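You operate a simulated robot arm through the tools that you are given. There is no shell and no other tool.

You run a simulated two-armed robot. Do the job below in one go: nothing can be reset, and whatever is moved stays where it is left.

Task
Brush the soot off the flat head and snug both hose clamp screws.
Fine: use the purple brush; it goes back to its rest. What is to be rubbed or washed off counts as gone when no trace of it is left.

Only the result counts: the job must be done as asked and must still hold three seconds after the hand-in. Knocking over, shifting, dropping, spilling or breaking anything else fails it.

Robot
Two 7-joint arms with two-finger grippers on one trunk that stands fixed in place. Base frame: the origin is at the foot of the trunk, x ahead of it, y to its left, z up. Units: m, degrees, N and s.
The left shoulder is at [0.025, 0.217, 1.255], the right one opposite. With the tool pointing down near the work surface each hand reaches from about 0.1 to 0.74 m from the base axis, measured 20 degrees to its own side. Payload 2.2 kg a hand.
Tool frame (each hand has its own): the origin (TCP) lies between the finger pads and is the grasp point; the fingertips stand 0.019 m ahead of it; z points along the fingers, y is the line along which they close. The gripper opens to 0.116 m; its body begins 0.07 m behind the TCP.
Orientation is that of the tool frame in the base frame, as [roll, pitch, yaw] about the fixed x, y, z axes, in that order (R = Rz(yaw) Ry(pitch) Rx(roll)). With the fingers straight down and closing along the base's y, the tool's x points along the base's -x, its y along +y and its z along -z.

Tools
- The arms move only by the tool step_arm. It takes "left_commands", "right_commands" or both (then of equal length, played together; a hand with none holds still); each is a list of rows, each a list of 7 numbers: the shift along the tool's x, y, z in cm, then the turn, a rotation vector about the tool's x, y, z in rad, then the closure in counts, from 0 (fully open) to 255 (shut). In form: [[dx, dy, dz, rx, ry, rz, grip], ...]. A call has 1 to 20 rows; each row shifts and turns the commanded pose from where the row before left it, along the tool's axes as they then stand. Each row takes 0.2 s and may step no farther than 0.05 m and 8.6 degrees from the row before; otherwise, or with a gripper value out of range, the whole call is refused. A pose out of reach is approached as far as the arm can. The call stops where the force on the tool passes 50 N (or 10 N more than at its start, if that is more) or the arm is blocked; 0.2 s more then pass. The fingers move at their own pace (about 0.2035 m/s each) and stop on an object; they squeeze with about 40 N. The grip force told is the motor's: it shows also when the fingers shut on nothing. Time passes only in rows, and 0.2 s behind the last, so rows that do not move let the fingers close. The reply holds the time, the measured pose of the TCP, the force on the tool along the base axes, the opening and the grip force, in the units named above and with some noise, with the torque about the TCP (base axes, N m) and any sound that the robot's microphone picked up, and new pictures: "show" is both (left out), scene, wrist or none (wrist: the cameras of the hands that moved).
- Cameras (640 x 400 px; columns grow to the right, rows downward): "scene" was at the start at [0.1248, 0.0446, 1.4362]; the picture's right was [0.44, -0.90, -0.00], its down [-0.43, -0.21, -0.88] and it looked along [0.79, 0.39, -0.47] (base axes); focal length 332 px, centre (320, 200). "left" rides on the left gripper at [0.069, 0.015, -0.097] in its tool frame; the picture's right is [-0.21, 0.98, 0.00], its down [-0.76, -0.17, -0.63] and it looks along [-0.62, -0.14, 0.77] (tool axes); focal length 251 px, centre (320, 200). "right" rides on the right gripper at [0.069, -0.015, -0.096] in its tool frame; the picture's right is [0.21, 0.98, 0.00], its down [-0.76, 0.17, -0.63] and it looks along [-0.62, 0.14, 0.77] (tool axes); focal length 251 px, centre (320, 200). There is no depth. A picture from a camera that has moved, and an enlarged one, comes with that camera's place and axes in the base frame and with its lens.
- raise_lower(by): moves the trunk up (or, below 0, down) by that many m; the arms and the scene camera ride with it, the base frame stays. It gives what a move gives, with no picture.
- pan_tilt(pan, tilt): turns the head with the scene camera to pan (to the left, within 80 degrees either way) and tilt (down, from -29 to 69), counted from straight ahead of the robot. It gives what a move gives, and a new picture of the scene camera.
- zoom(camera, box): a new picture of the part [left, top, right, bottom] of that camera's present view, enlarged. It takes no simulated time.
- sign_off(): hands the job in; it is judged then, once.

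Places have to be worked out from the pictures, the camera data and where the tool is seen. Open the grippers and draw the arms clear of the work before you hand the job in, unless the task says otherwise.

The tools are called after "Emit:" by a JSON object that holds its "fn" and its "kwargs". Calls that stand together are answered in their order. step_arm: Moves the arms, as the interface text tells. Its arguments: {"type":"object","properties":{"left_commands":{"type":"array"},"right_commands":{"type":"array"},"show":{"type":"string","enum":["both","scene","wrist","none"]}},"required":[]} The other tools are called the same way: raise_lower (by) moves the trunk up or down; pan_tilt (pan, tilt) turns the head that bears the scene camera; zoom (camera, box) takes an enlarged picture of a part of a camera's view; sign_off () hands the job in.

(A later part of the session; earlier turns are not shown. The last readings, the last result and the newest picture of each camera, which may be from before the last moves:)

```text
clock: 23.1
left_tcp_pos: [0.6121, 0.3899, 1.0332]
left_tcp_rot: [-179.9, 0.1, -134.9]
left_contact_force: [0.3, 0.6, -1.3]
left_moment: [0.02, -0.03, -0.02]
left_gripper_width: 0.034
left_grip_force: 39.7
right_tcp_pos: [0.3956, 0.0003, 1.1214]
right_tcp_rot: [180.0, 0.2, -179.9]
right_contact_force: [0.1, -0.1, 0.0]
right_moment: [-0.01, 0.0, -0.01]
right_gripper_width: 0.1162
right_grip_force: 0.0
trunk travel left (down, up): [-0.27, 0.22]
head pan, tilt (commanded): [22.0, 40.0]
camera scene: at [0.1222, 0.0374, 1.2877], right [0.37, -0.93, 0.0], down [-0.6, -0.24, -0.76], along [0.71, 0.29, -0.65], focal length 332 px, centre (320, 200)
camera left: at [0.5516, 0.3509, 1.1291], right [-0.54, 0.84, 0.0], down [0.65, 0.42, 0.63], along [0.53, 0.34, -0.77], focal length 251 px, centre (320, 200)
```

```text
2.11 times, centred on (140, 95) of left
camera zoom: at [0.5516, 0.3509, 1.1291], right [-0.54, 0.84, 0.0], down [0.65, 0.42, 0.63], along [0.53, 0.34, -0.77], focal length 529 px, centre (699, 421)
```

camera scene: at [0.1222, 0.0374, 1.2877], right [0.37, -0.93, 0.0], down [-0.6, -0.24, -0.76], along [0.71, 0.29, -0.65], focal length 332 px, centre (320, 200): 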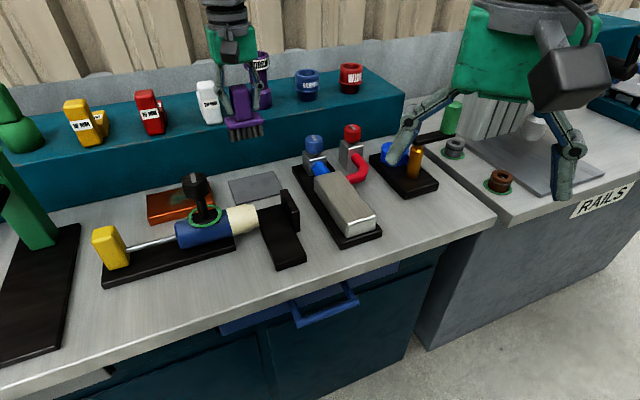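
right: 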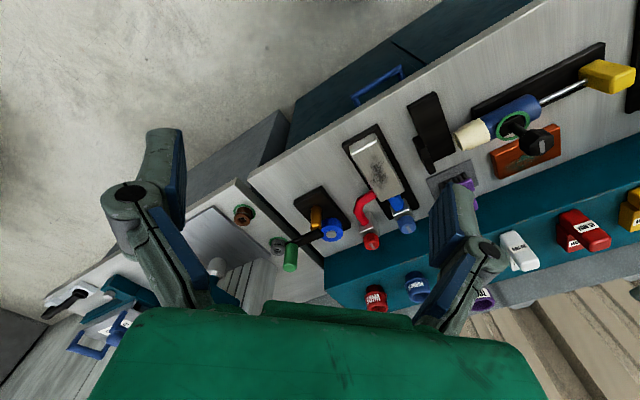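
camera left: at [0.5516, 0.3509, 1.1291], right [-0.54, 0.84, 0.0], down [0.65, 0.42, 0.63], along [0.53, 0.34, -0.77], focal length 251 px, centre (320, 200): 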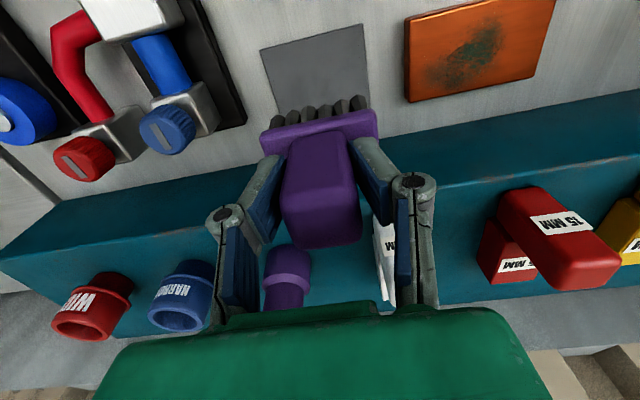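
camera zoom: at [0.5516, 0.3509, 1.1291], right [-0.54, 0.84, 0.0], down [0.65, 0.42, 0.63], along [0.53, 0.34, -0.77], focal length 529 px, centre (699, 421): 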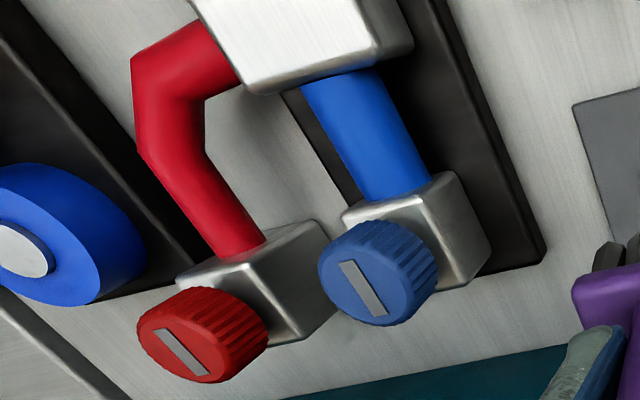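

No trace left on the head. Now I lower the brush back onto its mat, watching for contact.

Emit:
{"fn": "step_arm", "kwargs": {"left_commands": [[0, 0, 4, 0, 0, 0, 255], [0, 0, 4, 0, 0, 0, 255], [0, 0, 3, 0, 0, 0, 255], [0, 0, 1, 0, 0, 0, 255], [0, 0, 0.6, 0, 0, 0, 255], [0, 0, 0, 0, 0, 0, 255]], "show": "both"}}

Emit:
{"fn": "zoom", "kwargs": {"camera": "scene", "box": [210, 120, 310, 220]}}

```text
clock: 24.5
left_tcp_pos: [0.6127, 0.3891, 0.9055]
left_tcp_rot: [-179.9, 0.0, -134.8]
left_contact_force: [0.7, 0.8, -1.7]
left_moment: [-0.04, -0.02, 0.01]
left_gripper_width: 0.0345
left_grip_force: 40.1
right_tcp_pos: [0.3971, 0.0009, 1.1211]
right_tcp_rot: [180.0, 0.2, 180.0]
right_contact_force: [0.8, 0.5, 0.9]
right_moment: [-0.02, 0.02, -0.03]
right_gripper_width: 0.1161
right_grip_force: 0.0
trunk travel left (down, up): [-0.27, 0.22]
head pan, tilt (commanded): [22.0, 40.0]
camera scene: at [0.1225, 0.0362, 1.2877], right [0.37, -0.93, 0.0], down [-0.6, -0.24, -0.76], along [0.71, 0.29, -0.65], focal length 332 px, centre (320, 200)
camera left: at [0.5518, 0.3507, 1.0033], right [-0.54, 0.84, 0.0], down [0.65, 0.42, 0.63], along [0.53, 0.34, -0.77], focal length 251 px, centre (320, 200)
```

scene: 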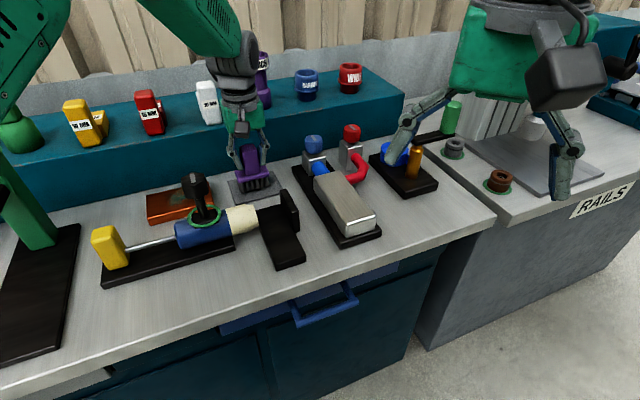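
left: 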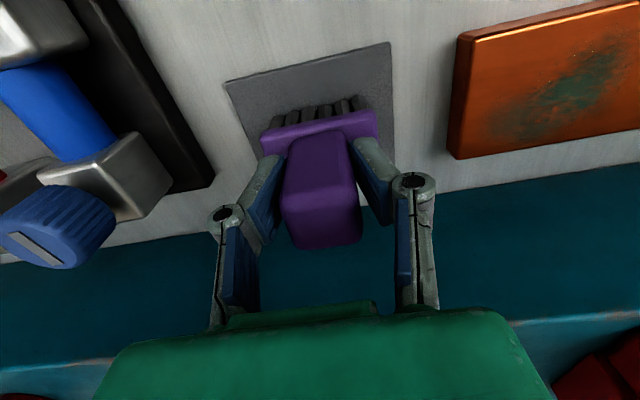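

```text
4.00 times, centred on (260, 170) of scene
camera zoom: at [0.1225, 0.0362, 1.2877], right [0.37, -0.93, 0.0], down [-0.6, -0.24, -0.76], along [0.71, 0.29, -0.65], focal length 1328 px, centre (560, 320)
```

zoom: 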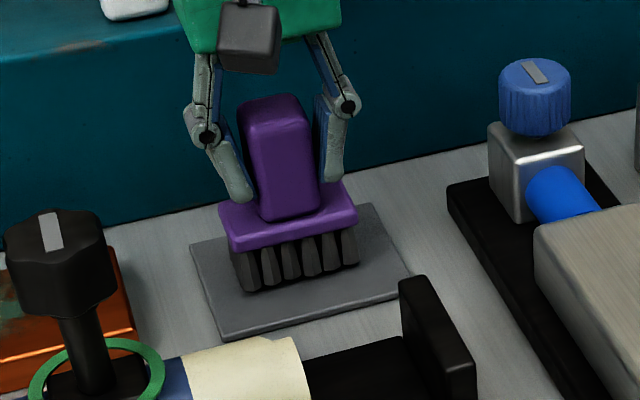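

The brush hangs a few millimetres above the mat, well placed. I lower in 2 mm steps until it bears lightly.

Emit:
{"fn": "step_arm", "kwargs": {"left_commands": [[0, 0, 0.2, 0, 0, 0, 255], [0, 0, 0.15, 0, 0, 0, 255], [0, 0, 0, 0, 0, 0, 255]], "show": "none"}}

```text
clock: 25.3
left_tcp_pos: [0.6125, 0.3899, 0.9034]
left_tcp_rot: [-179.9, 0.0, -134.9]
left_contact_force: [-0.2, -0.9, -1.4]
left_moment: [-0.04, 0.0, -0.01]
left_gripper_width: 0.0344
left_grip_force: 39.6
right_tcp_pos: [0.3967, -0.0002, 1.1211]
right_tcp_rot: [179.9, 0.1, -180.0]
right_contact_force: [0.3, -0.4, -0.4]
right_moment: [0.0, 0.05, -0.01]
right_gripper_width: 0.1161
right_grip_force: 0.1
trunk travel left (down, up): [-0.27, 0.22]
head pan, tilt (commanded): [22.0, 40.0]
```

Emit:
{"fn": "step_arm", "kwargs": {"left_commands": [[0, 0, 0.15, 0, 0, 0, 255], [0, 0, 0, 0, 0, 0, 255]], "show": "none"}}

```text
clock: 25.9
left_tcp_pos: [0.6123, 0.3903, 0.9025]
left_tcp_rot: [-180.0, 0.0, -134.8]
left_contact_force: [1.1, -0.2, -1.0]
left_moment: [0.0, 0.01, 0.0]
left_gripper_width: 0.0344
left_grip_force: 39.8
right_tcp_pos: [0.3987, 0.0008, 1.121]
right_tcp_rot: [-180.0, 0.1, -180.0]
right_contact_force: [0.2, 0.5, -0.5]
right_moment: [0.0, 0.0, 0.01]
right_gripper_width: 0.116
right_grip_force: 0.0
trunk travel left (down, up): [-0.27, 0.22]
head pan, tilt (commanded): [22.0, 40.0]
```

Emit:
{"fn": "step_arm", "kwargs": {"left_commands": [[0, 0, 0.15, 0, 0, 0, 255], [0, 0, 0, 0, 0, 0, 255]], "show": "none"}}

```text
clock: 26.5
left_tcp_pos: [0.6137, 0.3878, 0.9028]
left_tcp_rot: [-179.8, 0.2, -134.8]
left_contact_force: [1.3, 0.9, 7.2]
left_moment: [0.1, 0.1, -0.05]
left_gripper_width: 0.0339
left_grip_force: 39.7
right_tcp_pos: [0.3965, -0.0001, 1.1213]
right_tcp_rot: [-180.0, 0.1, -180.0]
right_contact_force: [0.1, 0.0, 0.7]
right_moment: [0.02, -0.01, 0.0]
right_gripper_width: 0.1157
right_grip_force: 0.1
trunk travel left (down, up): [-0.27, 0.22]
head pan, tilt (commanded): [22.0, 40.0]
```

It bears on the mat (≈8 N). I open the fingers and back straight up.

Emit:
{"fn": "step_arm", "kwargs": {"left_commands": [[0, 0, 0, 0, 0, 0, 150], [0, 0, 0, 0, 0, 0, 0], [0, 0, 0, 0, 0, 0, 0], [0, 0, 0, 0, 0, 0, 0], [0, 0, -3, 0, 0, 0, 0], [0, 0, -4, 0, 0, 0, 0], [0, 0, -4, 0, 0, 0, 0], [0, 0, -4, 0, 0, 0, 0], [0, 0, 0, 0, 0, 0, 0]], "show": "both"}}

Emit:
{"fn": "zoom", "kwargs": {"camera": "scene", "box": [210, 120, 400, 220]}}

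Emit:
{"fn": "zoom", "kwargs": {"camera": "left", "box": [40, 0, 400, 190]}}

```text
clock: 28.5
left_tcp_pos: [0.613, 0.3905, 1.0494]
left_tcp_rot: [179.9, 0.0, -134.9]
left_contact_force: [-0.2, -0.3, 0.7]
left_moment: [0.0, -0.01, -0.01]
left_gripper_width: 0.1161
left_grip_force: 0.0
right_tcp_pos: [0.3987, -0.0007, 1.1218]
right_tcp_rot: [-180.0, 0.0, -180.0]
right_contact_force: [0.7, 0.5, -1.3]
right_moment: [0.01, 0.01, 0.01]
right_gripper_width: 0.116
right_grip_force: 0.0
trunk travel left (down, up): [-0.27, 0.22]
head pan, tilt (commanded): [22.0, 40.0]
camera scene: at [0.1226, 0.0359, 1.2877], right [0.37, -0.93, 0.0], down [-0.6, -0.24, -0.76], along [0.71, 0.29, -0.65], focal length 332 px, centre (320, 200)
camera left: at [0.5518, 0.352, 1.1469], right [-0.54, 0.84, 0.0], down [0.65, 0.42, 0.63], along [0.53, 0.34, -0.77], focal length 251 px, centre (320, 200)
```

scene: 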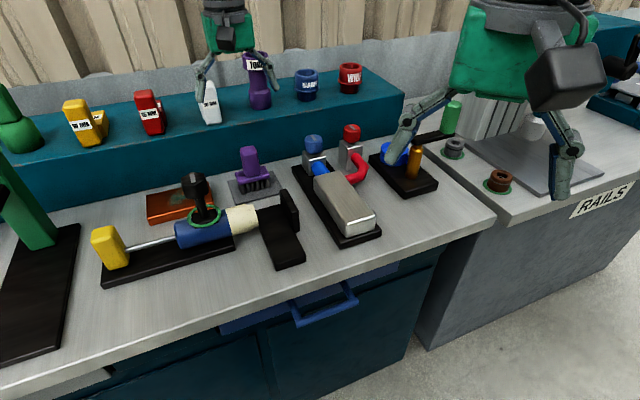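
left: 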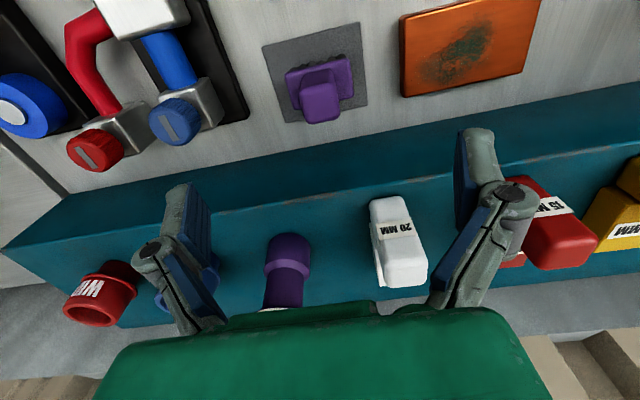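

```text
3.37 times, centred on (305, 170) of scene
camera zoom: at [0.1226, 0.0359, 1.2877], right [0.37, -0.93, 0.0], down [-0.6, -0.24, -0.76], along [0.71, 0.29, -0.65], focal length 1118 px, centre (370, 301)
```

zoom: 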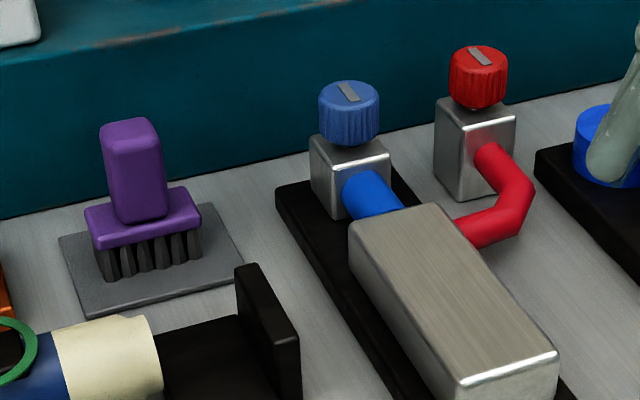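

```text
1.78 times, centred on (220, 95) of left
camera zoom: at [0.5518, 0.352, 1.1469], right [-0.54, 0.84, 0.0], down [0.65, 0.42, 0.63], along [0.53, 0.34, -0.77], focal length 447 px, centre (498, 387)
```

zoom: 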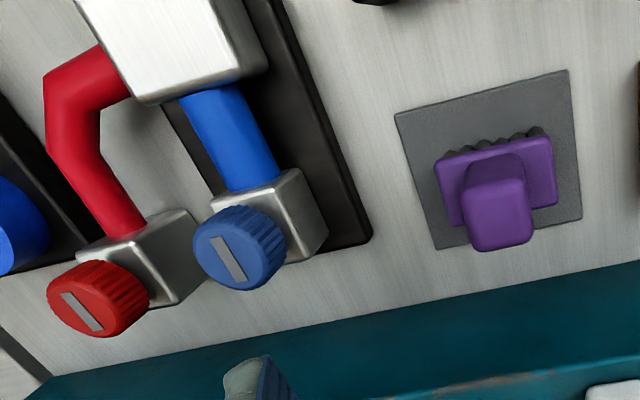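

The brush stands on its mat again and the head is clean. Next the blue clamp screw at about (0.7095, 0.286): I slide the open left hand along the bench to stand above it.

Emit:
{"fn": "step_arm", "kwargs": {"left_commands": [[0.14, -3.55, 0, 0, 0, 0, 0], [0.14, -3.55, 0, 0, 0, 0, 0], [0.14, -3.55, 0, 0, 0, 0, 0], [0.15, -3.56, 0, 0, 0, 0, 0], [0, 0, 0, 0, 0, 0, 0]], "show": "both"}}

Emit:
{"fn": "zoom", "kwargs": {"camera": "left", "box": [200, 40, 440, 220]}}

```text
clock: 29.7
left_tcp_pos: [0.7101, 0.285, 1.051]
left_tcp_rot: [-179.9, 0.1, -134.8]
left_contact_force: [0.0, 1.3, -0.8]
left_moment: [-0.02, -0.03, 0.0]
left_gripper_width: 0.1161
left_grip_force: 0.0
right_tcp_pos: [0.3964, -0.0001, 1.1218]
right_tcp_rot: [-180.0, 0.2, 180.0]
right_contact_force: [0.5, -0.3, -0.3]
right_moment: [-0.03, 0.01, 0.02]
right_gripper_width: 0.1161
right_grip_force: 0.1
trunk travel left (down, up): [-0.27, 0.22]
head pan, tilt (commanded): [22.0, 40.0]
camera scene: at [0.1221, 0.0359, 1.2879], right [0.37, -0.93, 0.0], down [-0.6, -0.24, -0.76], along [0.71, 0.29, -0.65], focal length 332 px, centre (320, 200)
camera left: at [0.649, 0.2469, 1.1485], right [-0.54, 0.84, 0.0], down [0.65, 0.42, 0.63], along [0.53, 0.34, -0.77], focal length 251 px, centre (320, 200)
```

scene: 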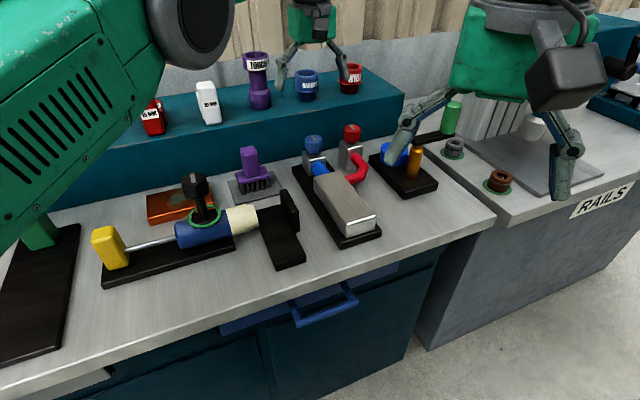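
left: 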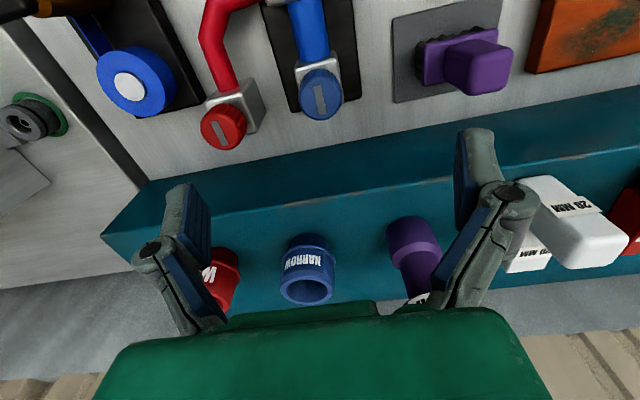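

```text
2.22 times, centred on (320, 130) of left
camera zoom: at [0.649, 0.2469, 1.1485], right [-0.54, 0.84, 0.0], down [0.65, 0.42, 0.63], along [0.53, 0.34, -0.77], focal length 559 px, centre (320, 356)
```

zoom: 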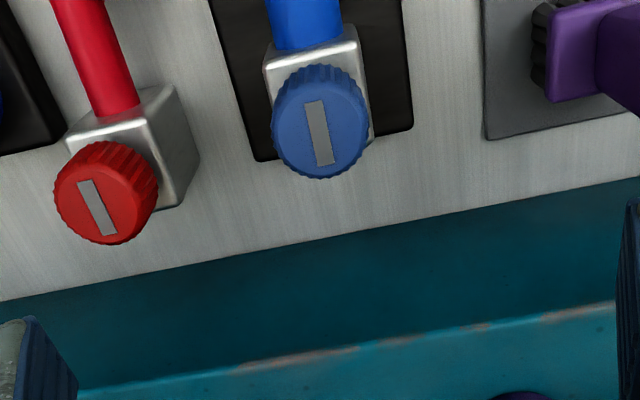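

The hand stands right over the blue knob (knob ≈ (0.709, 0.285), diameter ≈ 0.038). The red knob is only 9.5 cm away along the closing line, so I half close the fingers (~7 cm) before descending.

Emit:
{"fn": "step_arm", "kwargs": {"left_commands": [[0, 0, 0, 0, 0, 0, 100], [0, 0, 3, 0, 0, 0, 100], [0, 0, 4, 0, 0, 0, 100], [0, 0, 3, 0, 0, 0, 100], [0, 0, 0, 0, 0, 0, 100]], "show": "both"}}

Emit:
{"fn": "zoom", "kwargs": {"camera": "left", "box": [160, 60, 480, 260]}}

Emit:
{"fn": "zoom", "kwargs": {"camera": "scene", "box": [250, 90, 410, 200]}}

```text
clock: 30.9
left_tcp_pos: [0.7091, 0.283, 0.95]
left_tcp_rot: [-179.8, 0.1, -134.9]
left_contact_force: [0.2, 0.2, 0.0]
left_moment: [-0.02, -0.01, 0.03]
left_gripper_width: 0.0705
left_grip_force: 0.1
right_tcp_pos: [0.3956, 0.0003, 1.1211]
right_tcp_rot: [179.9, 0.1, 180.0]
right_contact_force: [0.6, 0.4, 0.6]
right_moment: [0.01, 0.0, 0.01]
right_gripper_width: 0.116
right_grip_force: 0.1
trunk travel left (down, up): [-0.27, 0.22]
head pan, tilt (commanded): [22.0, 40.0]
camera scene: at [0.1224, 0.0353, 1.2878], right [0.37, -0.93, 0.0], down [-0.6, -0.24, -0.76], along [0.71, 0.29, -0.65], focal length 332 px, centre (320, 200)
camera left: at [0.649, 0.245, 1.0468], right [-0.54, 0.84, 0.0], down [0.65, 0.42, 0.63], along [0.53, 0.34, -0.77], focal length 251 px, centre (320, 200)
```

scene: 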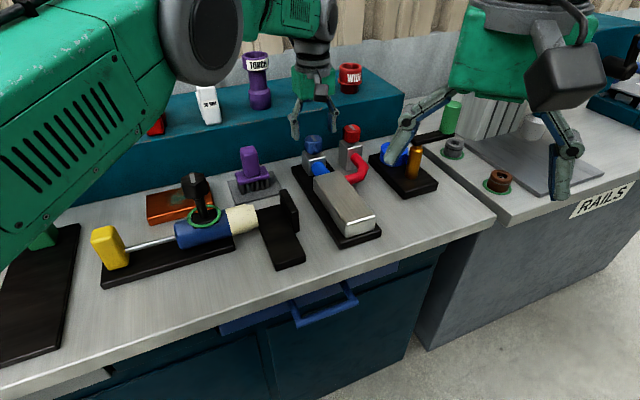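
left: 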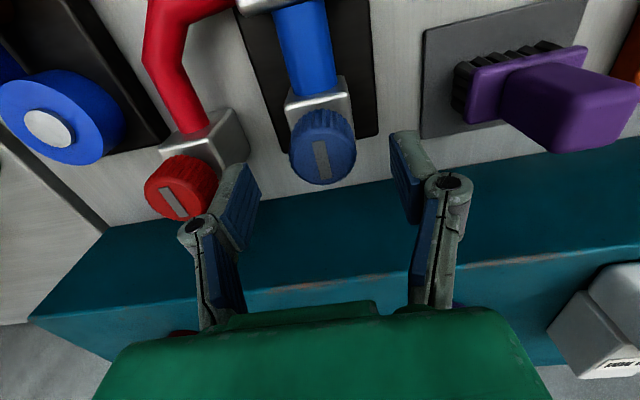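

```text
2.00 times, centred on (320, 160) of left
camera zoom: at [0.649, 0.245, 1.0468], right [-0.54, 0.84, 0.0], down [0.65, 0.42, 0.63], along [0.53, 0.34, -0.77], focal length 503 px, centre (320, 280)
```

zoom: 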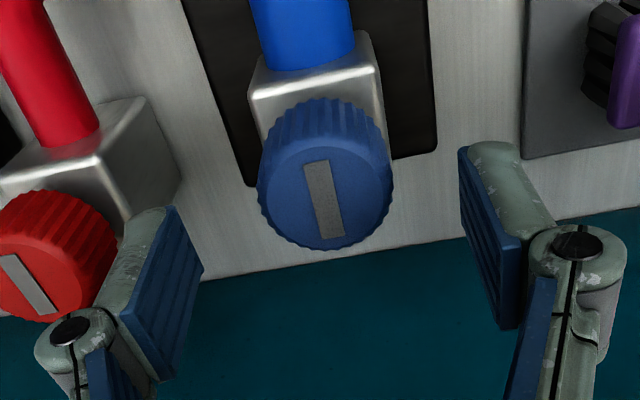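

```text
3.64 times, centred on (330, 145) of scene
camera zoom: at [0.1224, 0.0353, 1.2878], right [0.37, -0.93, 0.0], down [-0.6, -0.24, -0.76], along [0.71, 0.29, -0.65], focal length 1207 px, centre (284, 400)
```

zoom: 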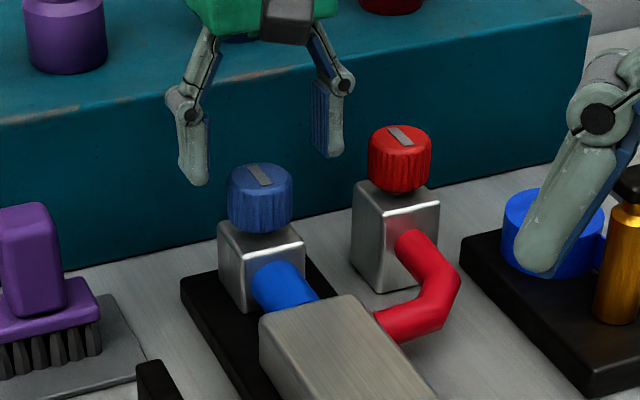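

The knob is centred between the pads. I lower 3.2 cm to z≈0.918 (tips just above the clamp block) and close.

Emit:
{"fn": "step_arm", "kwargs": {"left_commands": [[0, 0, 1.6, 0, 0, 0, 100], [0, 0, 1.6, 0, 0, 0, 100], [0, 0, 0, 0, 0, 0, 100], [0, 0, 0, 0, 0, 0, 180], [0, 0, 0, 0, 0, 0, 255], [0, 0, 0, 0, 0, 0, 255]], "show": "both"}}

Emit:
{"fn": "zoom", "kwargs": {"camera": "left", "box": [160, 60, 480, 260]}}

Emit:
{"fn": "zoom", "kwargs": {"camera": "scene", "box": [250, 90, 410, 200]}}

```text
clock: 32.3
left_tcp_pos: [0.7107, 0.2862, 0.9176]
left_tcp_rot: [-179.8, -0.1, -135.0]
left_contact_force: [-2.2, 1.8, -0.7]
left_moment: [0.19, -0.11, 0.0]
left_gripper_width: 0.0398
left_grip_force: 45.6
right_tcp_pos: [0.3954, 0.0004, 1.1207]
right_tcp_rot: [180.0, 0.1, -179.9]
right_contact_force: [0.3, -0.3, -0.9]
right_moment: [0.04, 0.02, 0.02]
right_gripper_width: 0.1158
right_grip_force: 0.0
trunk travel left (down, up): [-0.27, 0.22]
head pan, tilt (commanded): [22.0, 40.0]
camera scene: at [0.1225, 0.0357, 1.2877], right [0.37, -0.93, 0.0], down [-0.6, -0.24, -0.76], along [0.71, 0.29, -0.65], focal length 332 px, centre (320, 200)
camera left: at [0.6492, 0.2463, 1.0141], right [-0.54, 0.84, 0.0], down [0.65, 0.42, 0.63], along [0.53, 0.34, -0.77], focal length 251 px, centre (320, 200)
```

scene: 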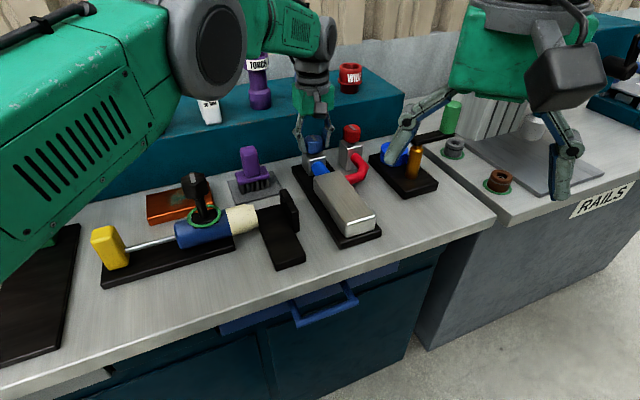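
left: 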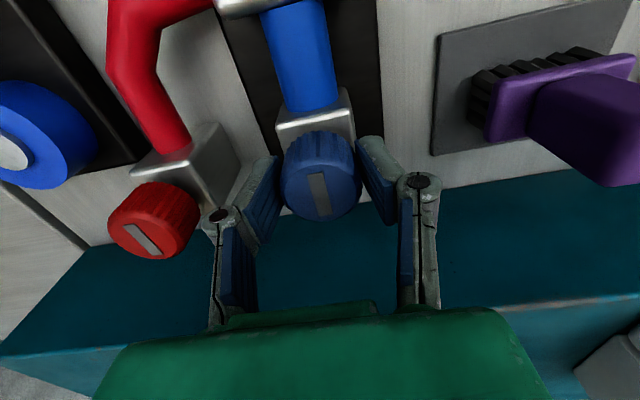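

```text
2.00 times, centred on (320, 160) of left
camera zoom: at [0.6492, 0.2463, 1.0141], right [-0.54, 0.84, 0.0], down [0.65, 0.42, 0.63], along [0.53, 0.34, -0.77], focal length 503 px, centre (320, 280)
```

zoom: 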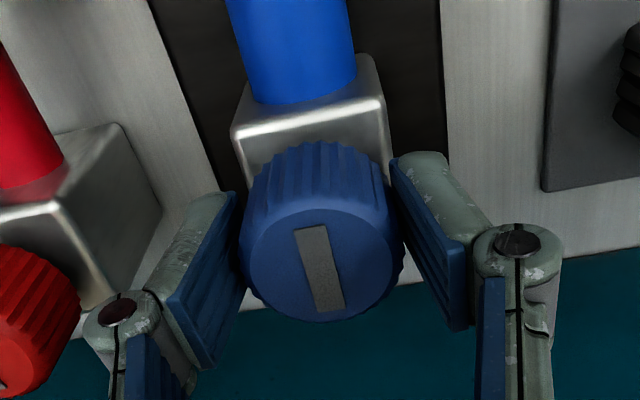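

```text
3.64 times, centred on (330, 145) of scene
camera zoom: at [0.1225, 0.0357, 1.2877], right [0.37, -0.93, 0.0], down [-0.6, -0.24, -0.76], along [0.71, 0.29, -0.65], focal length 1207 px, centre (284, 400)
```

zoom: 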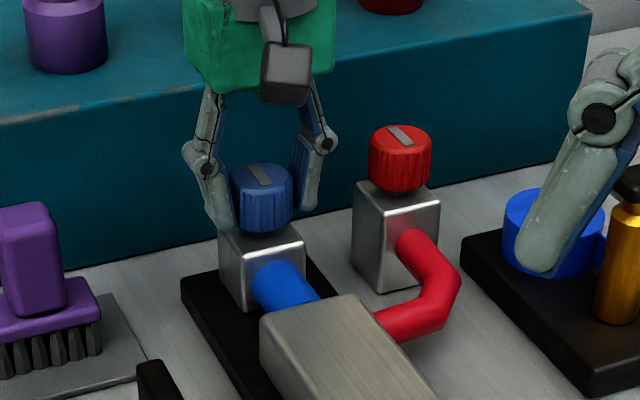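

The blue knob is gripped (opening 0.040, centred). I turn it clockwise (tightening) by about 29° and watch the moment about z.

Emit:
{"fn": "step_arm", "kwargs": {"left_commands": [[0, 0, 0, 0, 0, 0.1, 255], [0, 0, 0, 0, 0, 0.1, 255], [0, 0, 0, 0, 0, 0.1, 255], [0, 0, 0, 0, 0, 0.1, 255], [0, 0, 0, 0, 0, 0.1, 255]], "show": "wrist"}}

Emit:
{"fn": "zoom", "kwargs": {"camera": "scene", "box": [250, 90, 410, 200]}}

```text
clock: 33.5
left_tcp_pos: [0.7099, 0.2856, 0.9174]
left_tcp_rot: [180.0, 0.0, -163.7]
left_contact_force: [-8.0, 2.9, -7.3]
left_moment: [0.23, -0.25, 0.05]
left_gripper_width: 0.0397
left_grip_force: 44.5
right_tcp_pos: [0.397, 0.0012, 1.1203]
right_tcp_rot: [-179.9, 0.1, -179.9]
right_contact_force: [0.4, 1.1, -0.1]
right_moment: [-0.02, 0.02, -0.03]
right_gripper_width: 0.1159
right_grip_force: 0.1
trunk travel left (down, up): [-0.27, 0.22]
head pan, tilt (commanded): [22.0, 40.0]
camera left: at [0.6381, 0.2803, 1.014], right [-0.07, 1.0, 0.0], down [0.77, 0.05, 0.63], along [0.63, 0.04, -0.78], focal length 251 px, centre (320, 200)
```

left: 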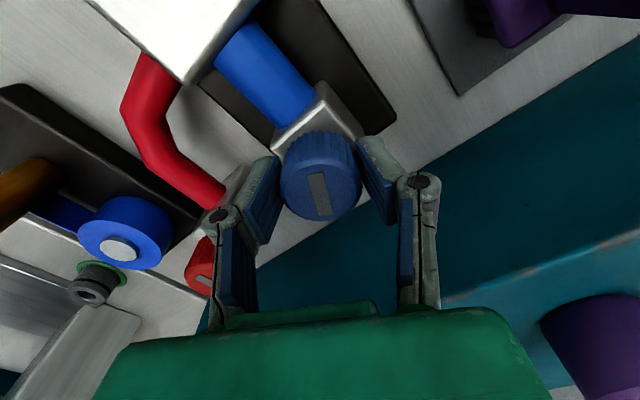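

```text
3.64 times, centred on (330, 145) of scene
camera zoom: at [0.1226, 0.0371, 1.2876], right [0.37, -0.93, 0.0], down [-0.6, -0.24, -0.76], along [0.71, 0.29, -0.65], focal length 1207 px, centre (284, 400)
```

zoom: 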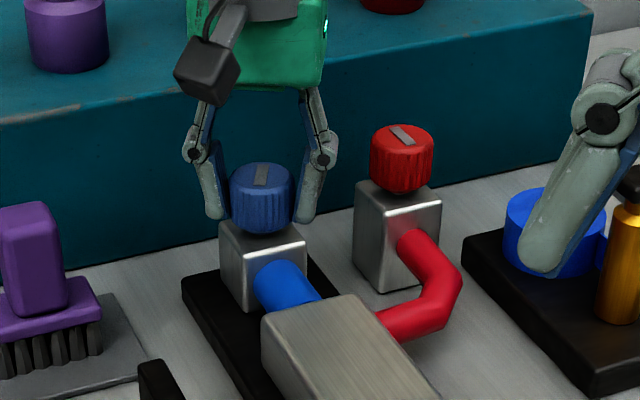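

The knob follows the hand, moment still tiny; small side (-8 N x) and downward (-7 N) loads show a slight offset and that the screw advances. I ease the hand 1.5 mm back in x and 1 mm down and keep turning.

Emit:
{"fn": "step_arm", "kwargs": {"left_commands": [[0.14, 0.04, 0.1, 0, 0, 0, 255], [0, 0, 0, 0, 0, 0.1, 255], [0, 0, 0, 0, 0, 0.1, 255], [0, 0, 0.02, 0, 0, 0.1, 255], [0, 0, 0.02, 0, 0, 0.1, 255], [0, 0, 0.02, 0, 0, 0.1, 255]], "show": "wrist"}}

```text
clock: 34.9
left_tcp_pos: [0.7096, 0.286, 0.9166]
left_tcp_rot: [180.0, 0.0, 167.7]
left_contact_force: [1.2, 5.5, -4.3]
left_moment: [-0.03, -0.28, 0.07]
left_gripper_width: 0.0398
left_grip_force: 45.0
right_tcp_pos: [0.3969, 0.0012, 1.1211]
right_tcp_rot: [-179.9, 0.1, 180.0]
right_contact_force: [0.4, -0.3, -0.1]
right_moment: [0.02, 0.03, -0.01]
right_gripper_width: 0.1162
right_grip_force: 0.0
trunk travel left (down, up): [-0.27, 0.22]
head pan, tilt (commanded): [22.0, 40.0]
camera left: at [0.644, 0.3153, 1.0132], right [0.42, 0.91, 0.0], down [0.7, -0.32, 0.63], along [0.58, -0.27, -0.77], focal length 251 px, centre (320, 200)
```

left: 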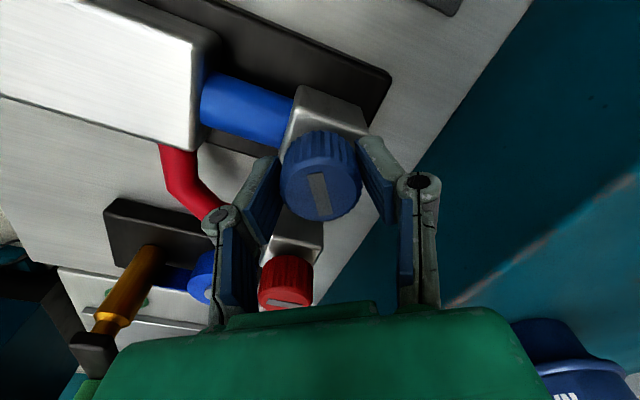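

About 57° turned, moment about z only ~0.07 N m. I go on in short batches and check the moment after each.

Emit:
{"fn": "step_arm", "kwargs": {"left_commands": [[0, 0, 0.02, 0, 0, 0.1, 255], [0, 0, 0.02, 0, 0, 0.1, 255], [0, 0, 0.02, 0, 0, 0.1, 255]], "show": "none"}}

```text
clock: 35.7
left_tcp_pos: [0.7104, 0.2865, 0.9162]
left_tcp_rot: [180.0, 0.1, 150.5]
left_contact_force: [4.7, 10.6, -0.6]
left_moment: [0.24, -0.02, 0.0]
left_gripper_width: 0.0398
left_grip_force: 44.9
right_tcp_pos: [0.3954, 0.0018, 1.1218]
right_tcp_rot: [-180.0, 0.0, -180.0]
right_contact_force: [0.4, 0.1, 0.2]
right_moment: [-0.01, -0.02, -0.03]
right_gripper_width: 0.1158
right_grip_force: 0.1
trunk travel left (down, up): [-0.27, 0.22]
head pan, tilt (commanded): [22.0, 40.0]
```

Still turning freely; a side load of about 11 N builds up from a small centring error, so I shift 1.6 mm along the tool's y and continue clockwise.

Emit:
{"fn": "step_arm", "kwargs": {"left_commands": [[0.01, 0.16, 0, 0, 0, 0, 255], [0, 0, 0.02, 0, 0, 0.1, 255], [0, 0, 0.02, 0, 0, 0.1, 255], [0, 0, 0.02, 0, 0, 0.1, 255]], "show": "none"}}

```text
clock: 36.7
left_tcp_pos: [0.711, 0.2871, 0.9167]
left_tcp_rot: [-180.0, 0.0, 133.3]
left_contact_force: [2.6, 7.1, 3.4]
left_moment: [0.28, 0.22, 0.0]
left_gripper_width: 0.0399
left_grip_force: 44.6
right_tcp_pos: [0.3978, -0.0006, 1.1212]
right_tcp_rot: [-180.0, 0.1, -179.9]
right_contact_force: [-0.3, -0.3, 0.6]
right_moment: [-0.02, 0.04, -0.02]
right_gripper_width: 0.1161
right_grip_force: 0.0
trunk travel left (down, up): [-0.27, 0.22]
head pan, tilt (commanded): [22.0, 40.0]
```

91° turned, still no resisting moment. I continue, trimming the side load a little.

Emit:
{"fn": "step_arm", "kwargs": {"left_commands": [[0.05, 0.09, 0, 0, 0, 0.1, 255], [0, 0, 0, 0, 0, 0.1, 255], [0, 0, 0, 0, 0, 0.1, 255], [0, 0, 0, 0, 0, 0.1, 255]], "show": "wrist"}}

Emit:
{"fn": "zoom", "kwargs": {"camera": "scene", "box": [250, 90, 410, 200]}}

```text
clock: 37.7
left_tcp_pos: [0.7107, 0.2871, 0.9146]
left_tcp_rot: [179.8, 0.0, 110.5]
left_contact_force: [2.5, 2.9, 1.0]
left_moment: [-0.51, -0.21, 0.03]
left_gripper_width: 0.0398
left_grip_force: 44.8
right_tcp_pos: [0.3963, 0.0012, 1.1215]
right_tcp_rot: [-179.9, 0.1, 179.9]
right_contact_force: [-0.1, -0.3, 0.3]
right_moment: [0.01, 0.0, 0.02]
right_gripper_width: 0.1159
right_grip_force: 0.1
trunk travel left (down, up): [-0.27, 0.22]
head pan, tilt (commanded): [22.0, 40.0]
camera left: at [0.6993, 0.3568, 1.0121], right [0.99, 0.14, 0.0], down [0.11, -0.77, 0.63], along [0.09, -0.63, -0.77], focal length 251 px, centre (320, 200)
```

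left: 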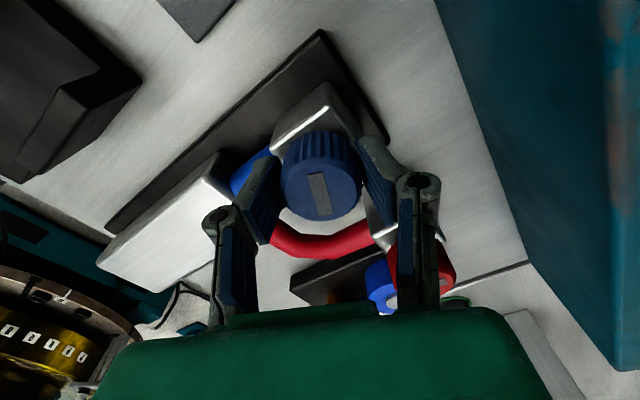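

```text
3.64 times, centred on (330, 145) of scene
camera zoom: at [0.1229, 0.0368, 1.2877], right [0.37, -0.93, 0.0], down [-0.6, -0.24, -0.76], along [0.71, 0.29, -0.65], focal length 1207 px, centre (284, 400)
```

zoom: 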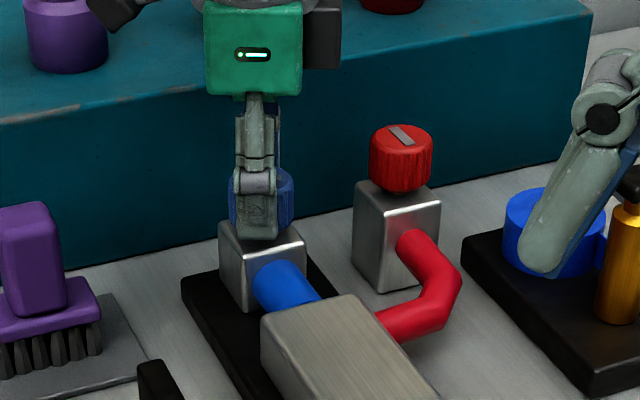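

115° and the knob still follows without resistance. I keep turning in batches.

Emit:
{"fn": "step_arm", "kwargs": {"left_commands": [[0, 0, 0, 0, 0, 0.1, 255], [0, 0, 0, 0, 0, 0.1, 255], [0, 0, 0, 0, 0, 0.1, 255], [0, 0, 0, 0, 0, 0.1, 255]], "show": "none"}}

```text
clock: 38.7
left_tcp_pos: [0.7107, 0.2882, 0.9163]
left_tcp_rot: [180.0, 0.1, 87.5]
left_contact_force: [7.2, 0.9, 0.3]
left_moment: [0.02, -0.11, 0.01]
left_gripper_width: 0.04
left_grip_force: 44.7
right_tcp_pos: [0.398, 0.0011, 1.1194]
right_tcp_rot: [-180.0, 0.1, -180.0]
right_contact_force: [-0.6, 0.2, 0.1]
right_moment: [0.01, 0.01, -0.01]
right_gripper_width: 0.1159
right_grip_force: 0.0
trunk travel left (down, up): [-0.27, 0.22]
head pan, tilt (commanded): [22.0, 40.0]
```

137° turned. I continue, adding 1 mm along tool y to relieve the 7 N side load.

Emit:
{"fn": "step_arm", "kwargs": {"left_commands": [[0, 0.1, 0, 0, 0, 0.1, 255], [0, 0, 0, 0, 0, 0.1, 255], [0, 0, 0, 0, 0, 0.1, 255], [0, 0, 0, 0, 0, 0.1, 255]], "show": "none"}}

```text
clock: 39.7
left_tcp_pos: [0.7124, 0.2866, 0.9155]
left_tcp_rot: [179.9, 0.1, 64.5]
left_contact_force: [1.7, 0.1, -2.8]
left_moment: [-0.21, 0.14, 0.03]
left_gripper_width: 0.0397
left_grip_force: 44.9
right_tcp_pos: [0.397, 0.0012, 1.1204]
right_tcp_rot: [180.0, 0.1, -179.9]
right_contact_force: [-0.2, 0.1, 0.4]
right_moment: [-0.01, 0.02, 0.01]
right_gripper_width: 0.116
right_grip_force: 0.0
trunk travel left (down, up): [-0.27, 0.22]
head pan, tilt (commanded): [22.0, 40.0]
```

160° turned with no resistance yet. Before swinging the camera side nearer the shelf I look at both views.

Emit:
{"fn": "step_arm", "kwargs": {"left_commands": [[0, 0, 0, 0, 0, 0.05, 255], [0, 0, 0, 0, 0, 0.05, 255]], "show": "both"}}

Emit:
{"fn": "zoom", "kwargs": {"camera": "scene", "box": [230, 30, 410, 200]}}

```text
clock: 40.3
left_tcp_pos: [0.7121, 0.2871, 0.915]
left_tcp_rot: [179.9, 0.0, 58.7]
left_contact_force: [2.3, -1.2, -3.6]
left_moment: [-0.02, 0.1, 0.02]
left_gripper_width: 0.0399
left_grip_force: 45.2
right_tcp_pos: [0.3975, 0.0003, 1.1211]
right_tcp_rot: [179.9, 0.2, 180.0]
right_contact_force: [0.2, 0.0, -0.5]
right_moment: [0.04, -0.01, -0.02]
right_gripper_width: 0.1161
right_grip_force: 0.0
trunk travel left (down, up): [-0.27, 0.22]
head pan, tilt (commanded): [22.0, 40.0]
camera scene: at [0.124, 0.0358, 1.2876], right [0.37, -0.93, 0.0], down [-0.6, -0.24, -0.76], along [0.71, 0.29, -0.65], focal length 332 px, centre (320, 200)
camera left: at [0.7591, 0.3379, 1.0116], right [0.72, -0.69, 0.0], down [-0.53, -0.56, 0.63], along [-0.44, -0.46, -0.77], focal length 251 px, centre (320, 200)
```

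scene: 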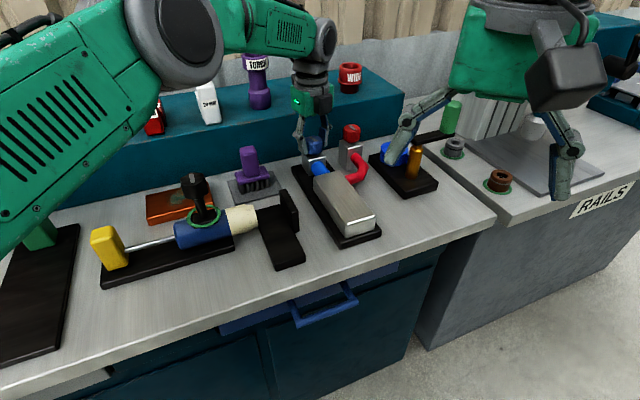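
left: 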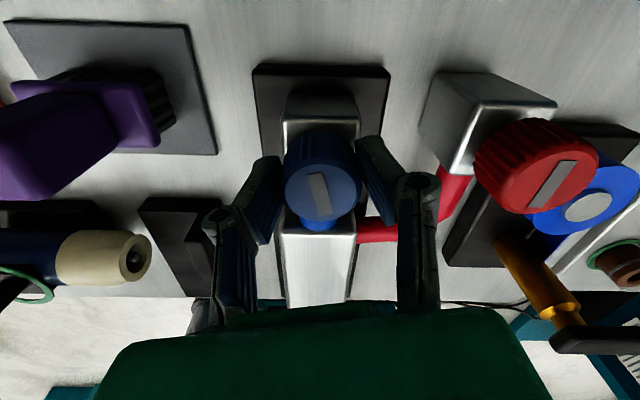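

```text
2.35 times, centred on (320, 115) of scene
camera zoom: at [0.124, 0.0358, 1.2876], right [0.37, -0.93, 0.0], down [-0.6, -0.24, -0.76], along [0.71, 0.29, -0.65], focal length 781 px, centre (320, 400)
```

zoom: 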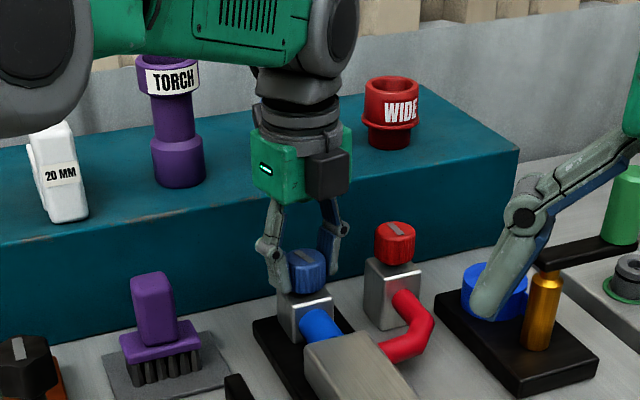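

There is room around the wrist. I keep turning the blue screw and watch for the moment to rise.

Emit:
{"fn": "step_arm", "kwargs": {"left_commands": [[0, 0, 0, 0, 0, 0.1, 255], [0, 0, 0, 0, 0, 0.1, 255], [0, 0, 0, 0, 0, 0.1, 255]], "show": "none"}}

```text
clock: 41.1
left_tcp_pos: [0.7121, 0.2863, 0.9144]
left_tcp_rot: [179.9, 0.1, 41.6]
left_contact_force: [5.9, -3.9, -7.4]
left_moment: [0.06, -0.23, 0.0]
left_gripper_width: 0.0395
left_grip_force: 45.0
right_tcp_pos: [0.3986, -0.0007, 1.1197]
right_tcp_rot: [-179.9, 0.0, 180.0]
right_contact_force: [-0.2, 0.4, 0.1]
right_moment: [0.02, 0.01, -0.04]
right_gripper_width: 0.1161
right_grip_force: 0.0
trunk travel left (down, up): [-0.27, 0.22]
head pan, tilt (commanded): [22.0, 40.0]
```

The hand is pulled down 7 N as the screw advances; I follow it 1 mm down and turn on.

Emit:
{"fn": "step_arm", "kwargs": {"left_commands": [[0, 0, 0.08, 0, 0, 0.1, 255], [0, 0, 0, 0, 0, 0.1, 255], [0, 0, 0, 0, 0, 0.1, 255]], "show": "none"}}

```text
clock: 41.9
left_tcp_pos: [0.7119, 0.2885, 0.9155]
left_tcp_rot: [180.0, 0.0, 24.5]
left_contact_force: [7.6, -5.6, -5.1]
left_moment: [-0.41, 0.21, 0.01]
left_gripper_width: 0.0398
left_grip_force: 45.1
right_tcp_pos: [0.3977, -0.0011, 1.1214]
right_tcp_rot: [-180.0, 0.0, -180.0]
right_contact_force: [-0.4, 0.5, 0.1]
right_moment: [-0.01, -0.02, 0.02]
right_gripper_width: 0.1159
right_grip_force: 0.0
trunk travel left (down, up): [-0.27, 0.22]
head pan, tilt (commanded): [22.0, 40.0]
```

200° turned and still free. I trim the side load and go on.

Emit:
{"fn": "step_arm", "kwargs": {"left_commands": [[0.07, 0.13, 0, 0, 0, 0.1, 255], [0, 0, 0, 0, 0, 0.1, 255], [0, 0, 0, 0, 0, 0.1, 255]], "show": "wrist"}}

Emit:
{"fn": "zoom", "kwargs": {"camera": "scene", "box": [230, 30, 410, 200]}}

```text
clock: 42.7
left_tcp_pos: [0.7125, 0.2863, 0.9136]
left_tcp_rot: [-180.0, 0.1, 7.3]
left_contact_force: [-2.4, -2.9, -5.8]
left_moment: [0.18, -0.19, 0.3]
left_gripper_width: 0.0398
left_grip_force: 44.9
right_tcp_pos: [0.3977, -0.0001, 1.1216]
right_tcp_rot: [179.9, 0.1, -180.0]
right_contact_force: [0.1, 0.6, 0.0]
right_moment: [0.01, 0.0, -0.04]
right_gripper_width: 0.1161
right_grip_force: 0.0
trunk travel left (down, up): [-0.27, 0.22]
head pan, tilt (commanded): [22.0, 40.0]
camera left: at [0.7816, 0.2793, 1.0108], right [-0.09, -1.0, 0.0], down [-0.77, 0.07, 0.63], along [-0.63, 0.06, -0.77], focal length 251 px, centre (320, 200)
```

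left: 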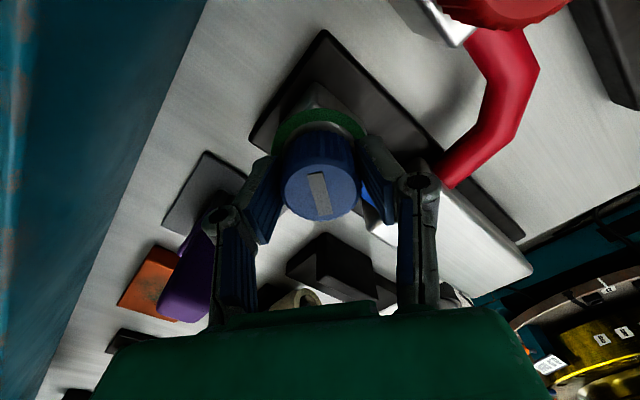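

```text
2.35 times, centred on (320, 115) of scene
camera zoom: at [0.1232, 0.0352, 1.2876], right [0.37, -0.93, 0.0], down [-0.6, -0.24, -0.76], along [0.71, 0.29, -0.65], focal length 781 px, centre (320, 400)
```

zoom: 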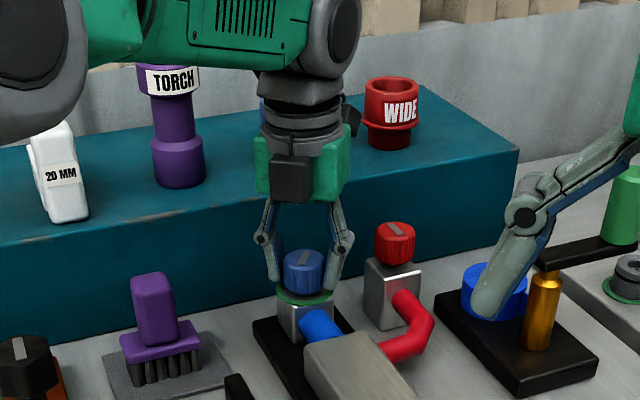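

A green ring has appeared round the foot of the blue knob and the moment has risen to 0.3 N m: the screw is snug after about 218°. I stop turning, open the fingers and rise.

Emit:
{"fn": "step_arm", "kwargs": {"left_commands": [[0, 0, 0, 0, 0, 0, 200], [0, 0, 0, 0, 0, 0, 120], [0, 0, 0, 0, 0, 0, 100], [0, 0, 0, 0, 0, 0, 100], [0, 0, -3, 0, 0, 0, 100], [0, 0, -4, 0, 0, 0, 100], [0, 0, -4, 0, 0, 0, 100], [0, 0, -3, 0, 0, 0, 100], [0, 0, 0, 0, 0, 0, 100]], "show": "both"}}

Emit:
{"fn": "zoom", "kwargs": {"camera": "scene", "box": [250, 100, 410, 210]}}

```text
clock: 44.7
left_tcp_pos: [0.7153, 0.2856, 1.056]
left_tcp_rot: [179.9, 0.0, 7.4]
left_contact_force: [0.2, -1.2, -0.4]
left_moment: [0.01, 0.0, -0.03]
left_gripper_width: 0.0707
left_grip_force: 0.1
right_tcp_pos: [0.3974, -0.0004, 1.1213]
right_tcp_rot: [179.9, 0.2, -180.0]
right_contact_force: [-0.9, -0.4, -0.6]
right_moment: [-0.01, 0.0, -0.04]
right_gripper_width: 0.1159
right_grip_force: 0.0
trunk travel left (down, up): [-0.27, 0.22]
head pan, tilt (commanded): [22.0, 40.0]
camera scene: at [0.1228, 0.0354, 1.2877], right [0.37, -0.93, 0.0], down [-0.6, -0.24, -0.76], along [0.71, 0.29, -0.65], focal length 332 px, centre (320, 200)
camera left: at [0.7835, 0.2795, 1.1526], right [-0.09, -1.0, 0.0], down [-0.77, 0.07, 0.63], along [-0.63, 0.06, -0.78], focal length 251 px, centre (320, 200)
```

scene: 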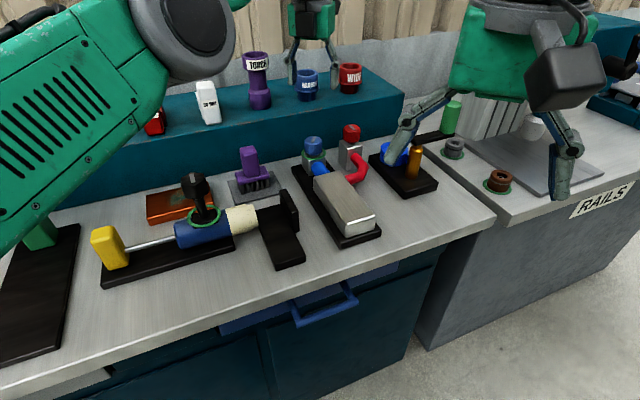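
left: 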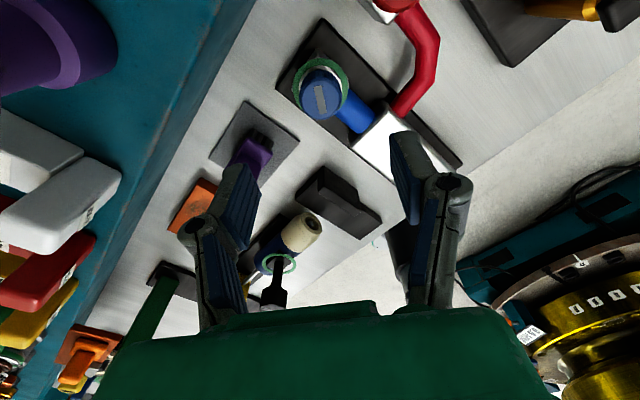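

```text
3.64 times, centred on (330, 155) of scene
camera zoom: at [0.1228, 0.0354, 1.2877], right [0.37, -0.93, 0.0], down [-0.6, -0.24, -0.76], along [0.71, 0.29, -0.65], focal length 1207 px, centre (284, 364)
```

zoom: 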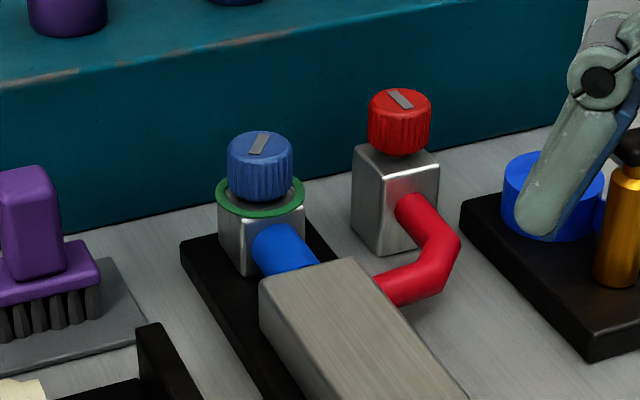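

The blue screw keeps its green ring. Now I turn the free hand back counter-clockwise (~216°) at this safe height to have a full turning range for the red knob.

Emit:
{"fn": "step_arm", "kwargs": {"left_commands": [[0, 0, 0, 0, 0, -0.145, 100], [0, 0, 0, 0, 0, -0.145, 100], [0, 0, 0, 0, 0, -0.145, 100], [0, 0, 0, 0, 0, -0.145, 100], [0, 0, 0, 0, 0, -0.145, 100], [0, 0, 0, 0, 0, -0.145, 100], [0, 0, 0, 0, 0, -0.145, 100], [0, 0, 0, 0, 0, -0.145, 100], [0, 0, 0, 0, 0, -0.145, 100], [0, 0, 0, 0, 0, -0.145, 100], [0, 0, 0, 0, 0, -0.145, 100], [0, 0, 0, 0, 0, -0.145, 100], [0, 0, 0, 0, 0, -0.145, 100]], "show": "none"}}

Emit:
{"fn": "step_arm", "kwargs": {"left_commands": [[0, 0, 0, 0, 0, -0.145, 100], [0, 0, 0, 0, 0, -0.145, 100], [0, 0, 0, 0, 0, -0.145, 100], [0, 0, 0, 0, 0, -0.145, 100], [0, 0, 0, 0, 0, -0.145, 100], [0, 0, 0, 0, 0, -0.145, 100], [0, 0, 0, 0, 0, -0.145, 100], [0, 0, 0, 0, 0, -0.145, 100], [0, 0, 0, 0, 0, -0.145, 100], [0, 0, 0, 0, 0, -0.145, 100], [0, 0, 0, 0, 0, -0.145, 100], [0, 0, 0, 0, 0, -0.145, 100], [0, 0, 0, 0, 0, -0.145, 100], [0, 0, 0, 0, 0, 0, 100]], "show": "both"}}

```text
clock: 47.5
left_tcp_pos: [0.7138, 0.2874, 1.0563]
left_tcp_rot: [-180.0, 0.2, 115.5]
left_contact_force: [0.1, -0.6, 0.2]
left_moment: [-0.02, 0.03, -0.01]
left_gripper_width: 0.0705
left_grip_force: 0.0
right_tcp_pos: [0.3967, 0.0013, 1.1203]
right_tcp_rot: [180.0, 0.1, -179.9]
right_contact_force: [-0.2, -0.4, 0.6]
right_moment: [0.0, -0.02, 0.02]
right_gripper_width: 0.1163
right_grip_force: 0.2
trunk travel left (down, up): [-0.27, 0.22]
head pan, tilt (commanded): [22.0, 40.0]
```

```text
clock: 50.5
left_tcp_pos: [0.7143, 0.2864, 1.0568]
left_tcp_rot: [-179.9, 0.0, -136.6]
left_contact_force: [0.1, 0.6, 0.1]
left_moment: [0.0, -0.01, 0.03]
left_gripper_width: 0.0707
left_grip_force: 0.1
right_tcp_pos: [0.3966, -0.0002, 1.1211]
right_tcp_rot: [-179.9, 0.1, -180.0]
right_contact_force: [0.1, 0.9, 0.1]
right_moment: [0.01, -0.01, 0.01]
right_gripper_width: 0.1159
right_grip_force: 0.1
trunk travel left (down, up): [-0.27, 0.22]
head pan, tilt (commanded): [22.0, 40.0]
camera scene: at [0.1227, 0.0354, 1.2877], right [0.37, -0.93, 0.0], down [-0.6, -0.24, -0.76], along [0.71, 0.29, -0.65], focal length 332 px, centre (320, 200)
camera left: at [0.6524, 0.2494, 1.1521], right [-0.52, 0.86, 0.0], down [0.66, 0.4, 0.63], along [0.54, 0.33, -0.77], focal length 251 px, centre (320, 200)
```

scene: 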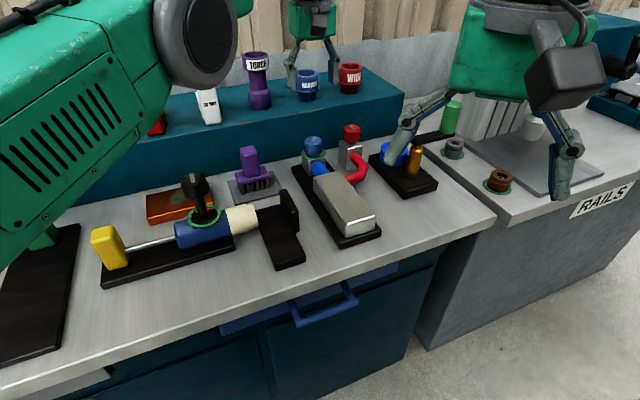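
left: 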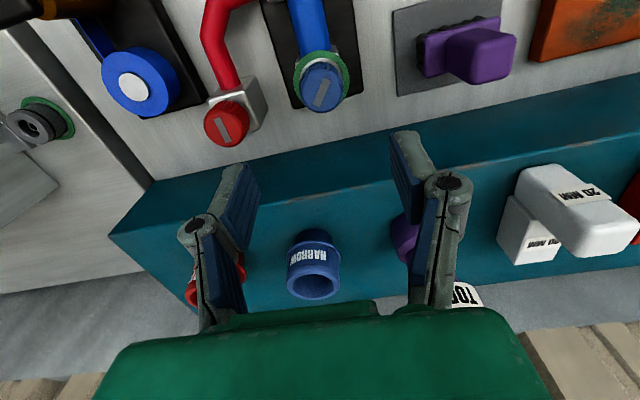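

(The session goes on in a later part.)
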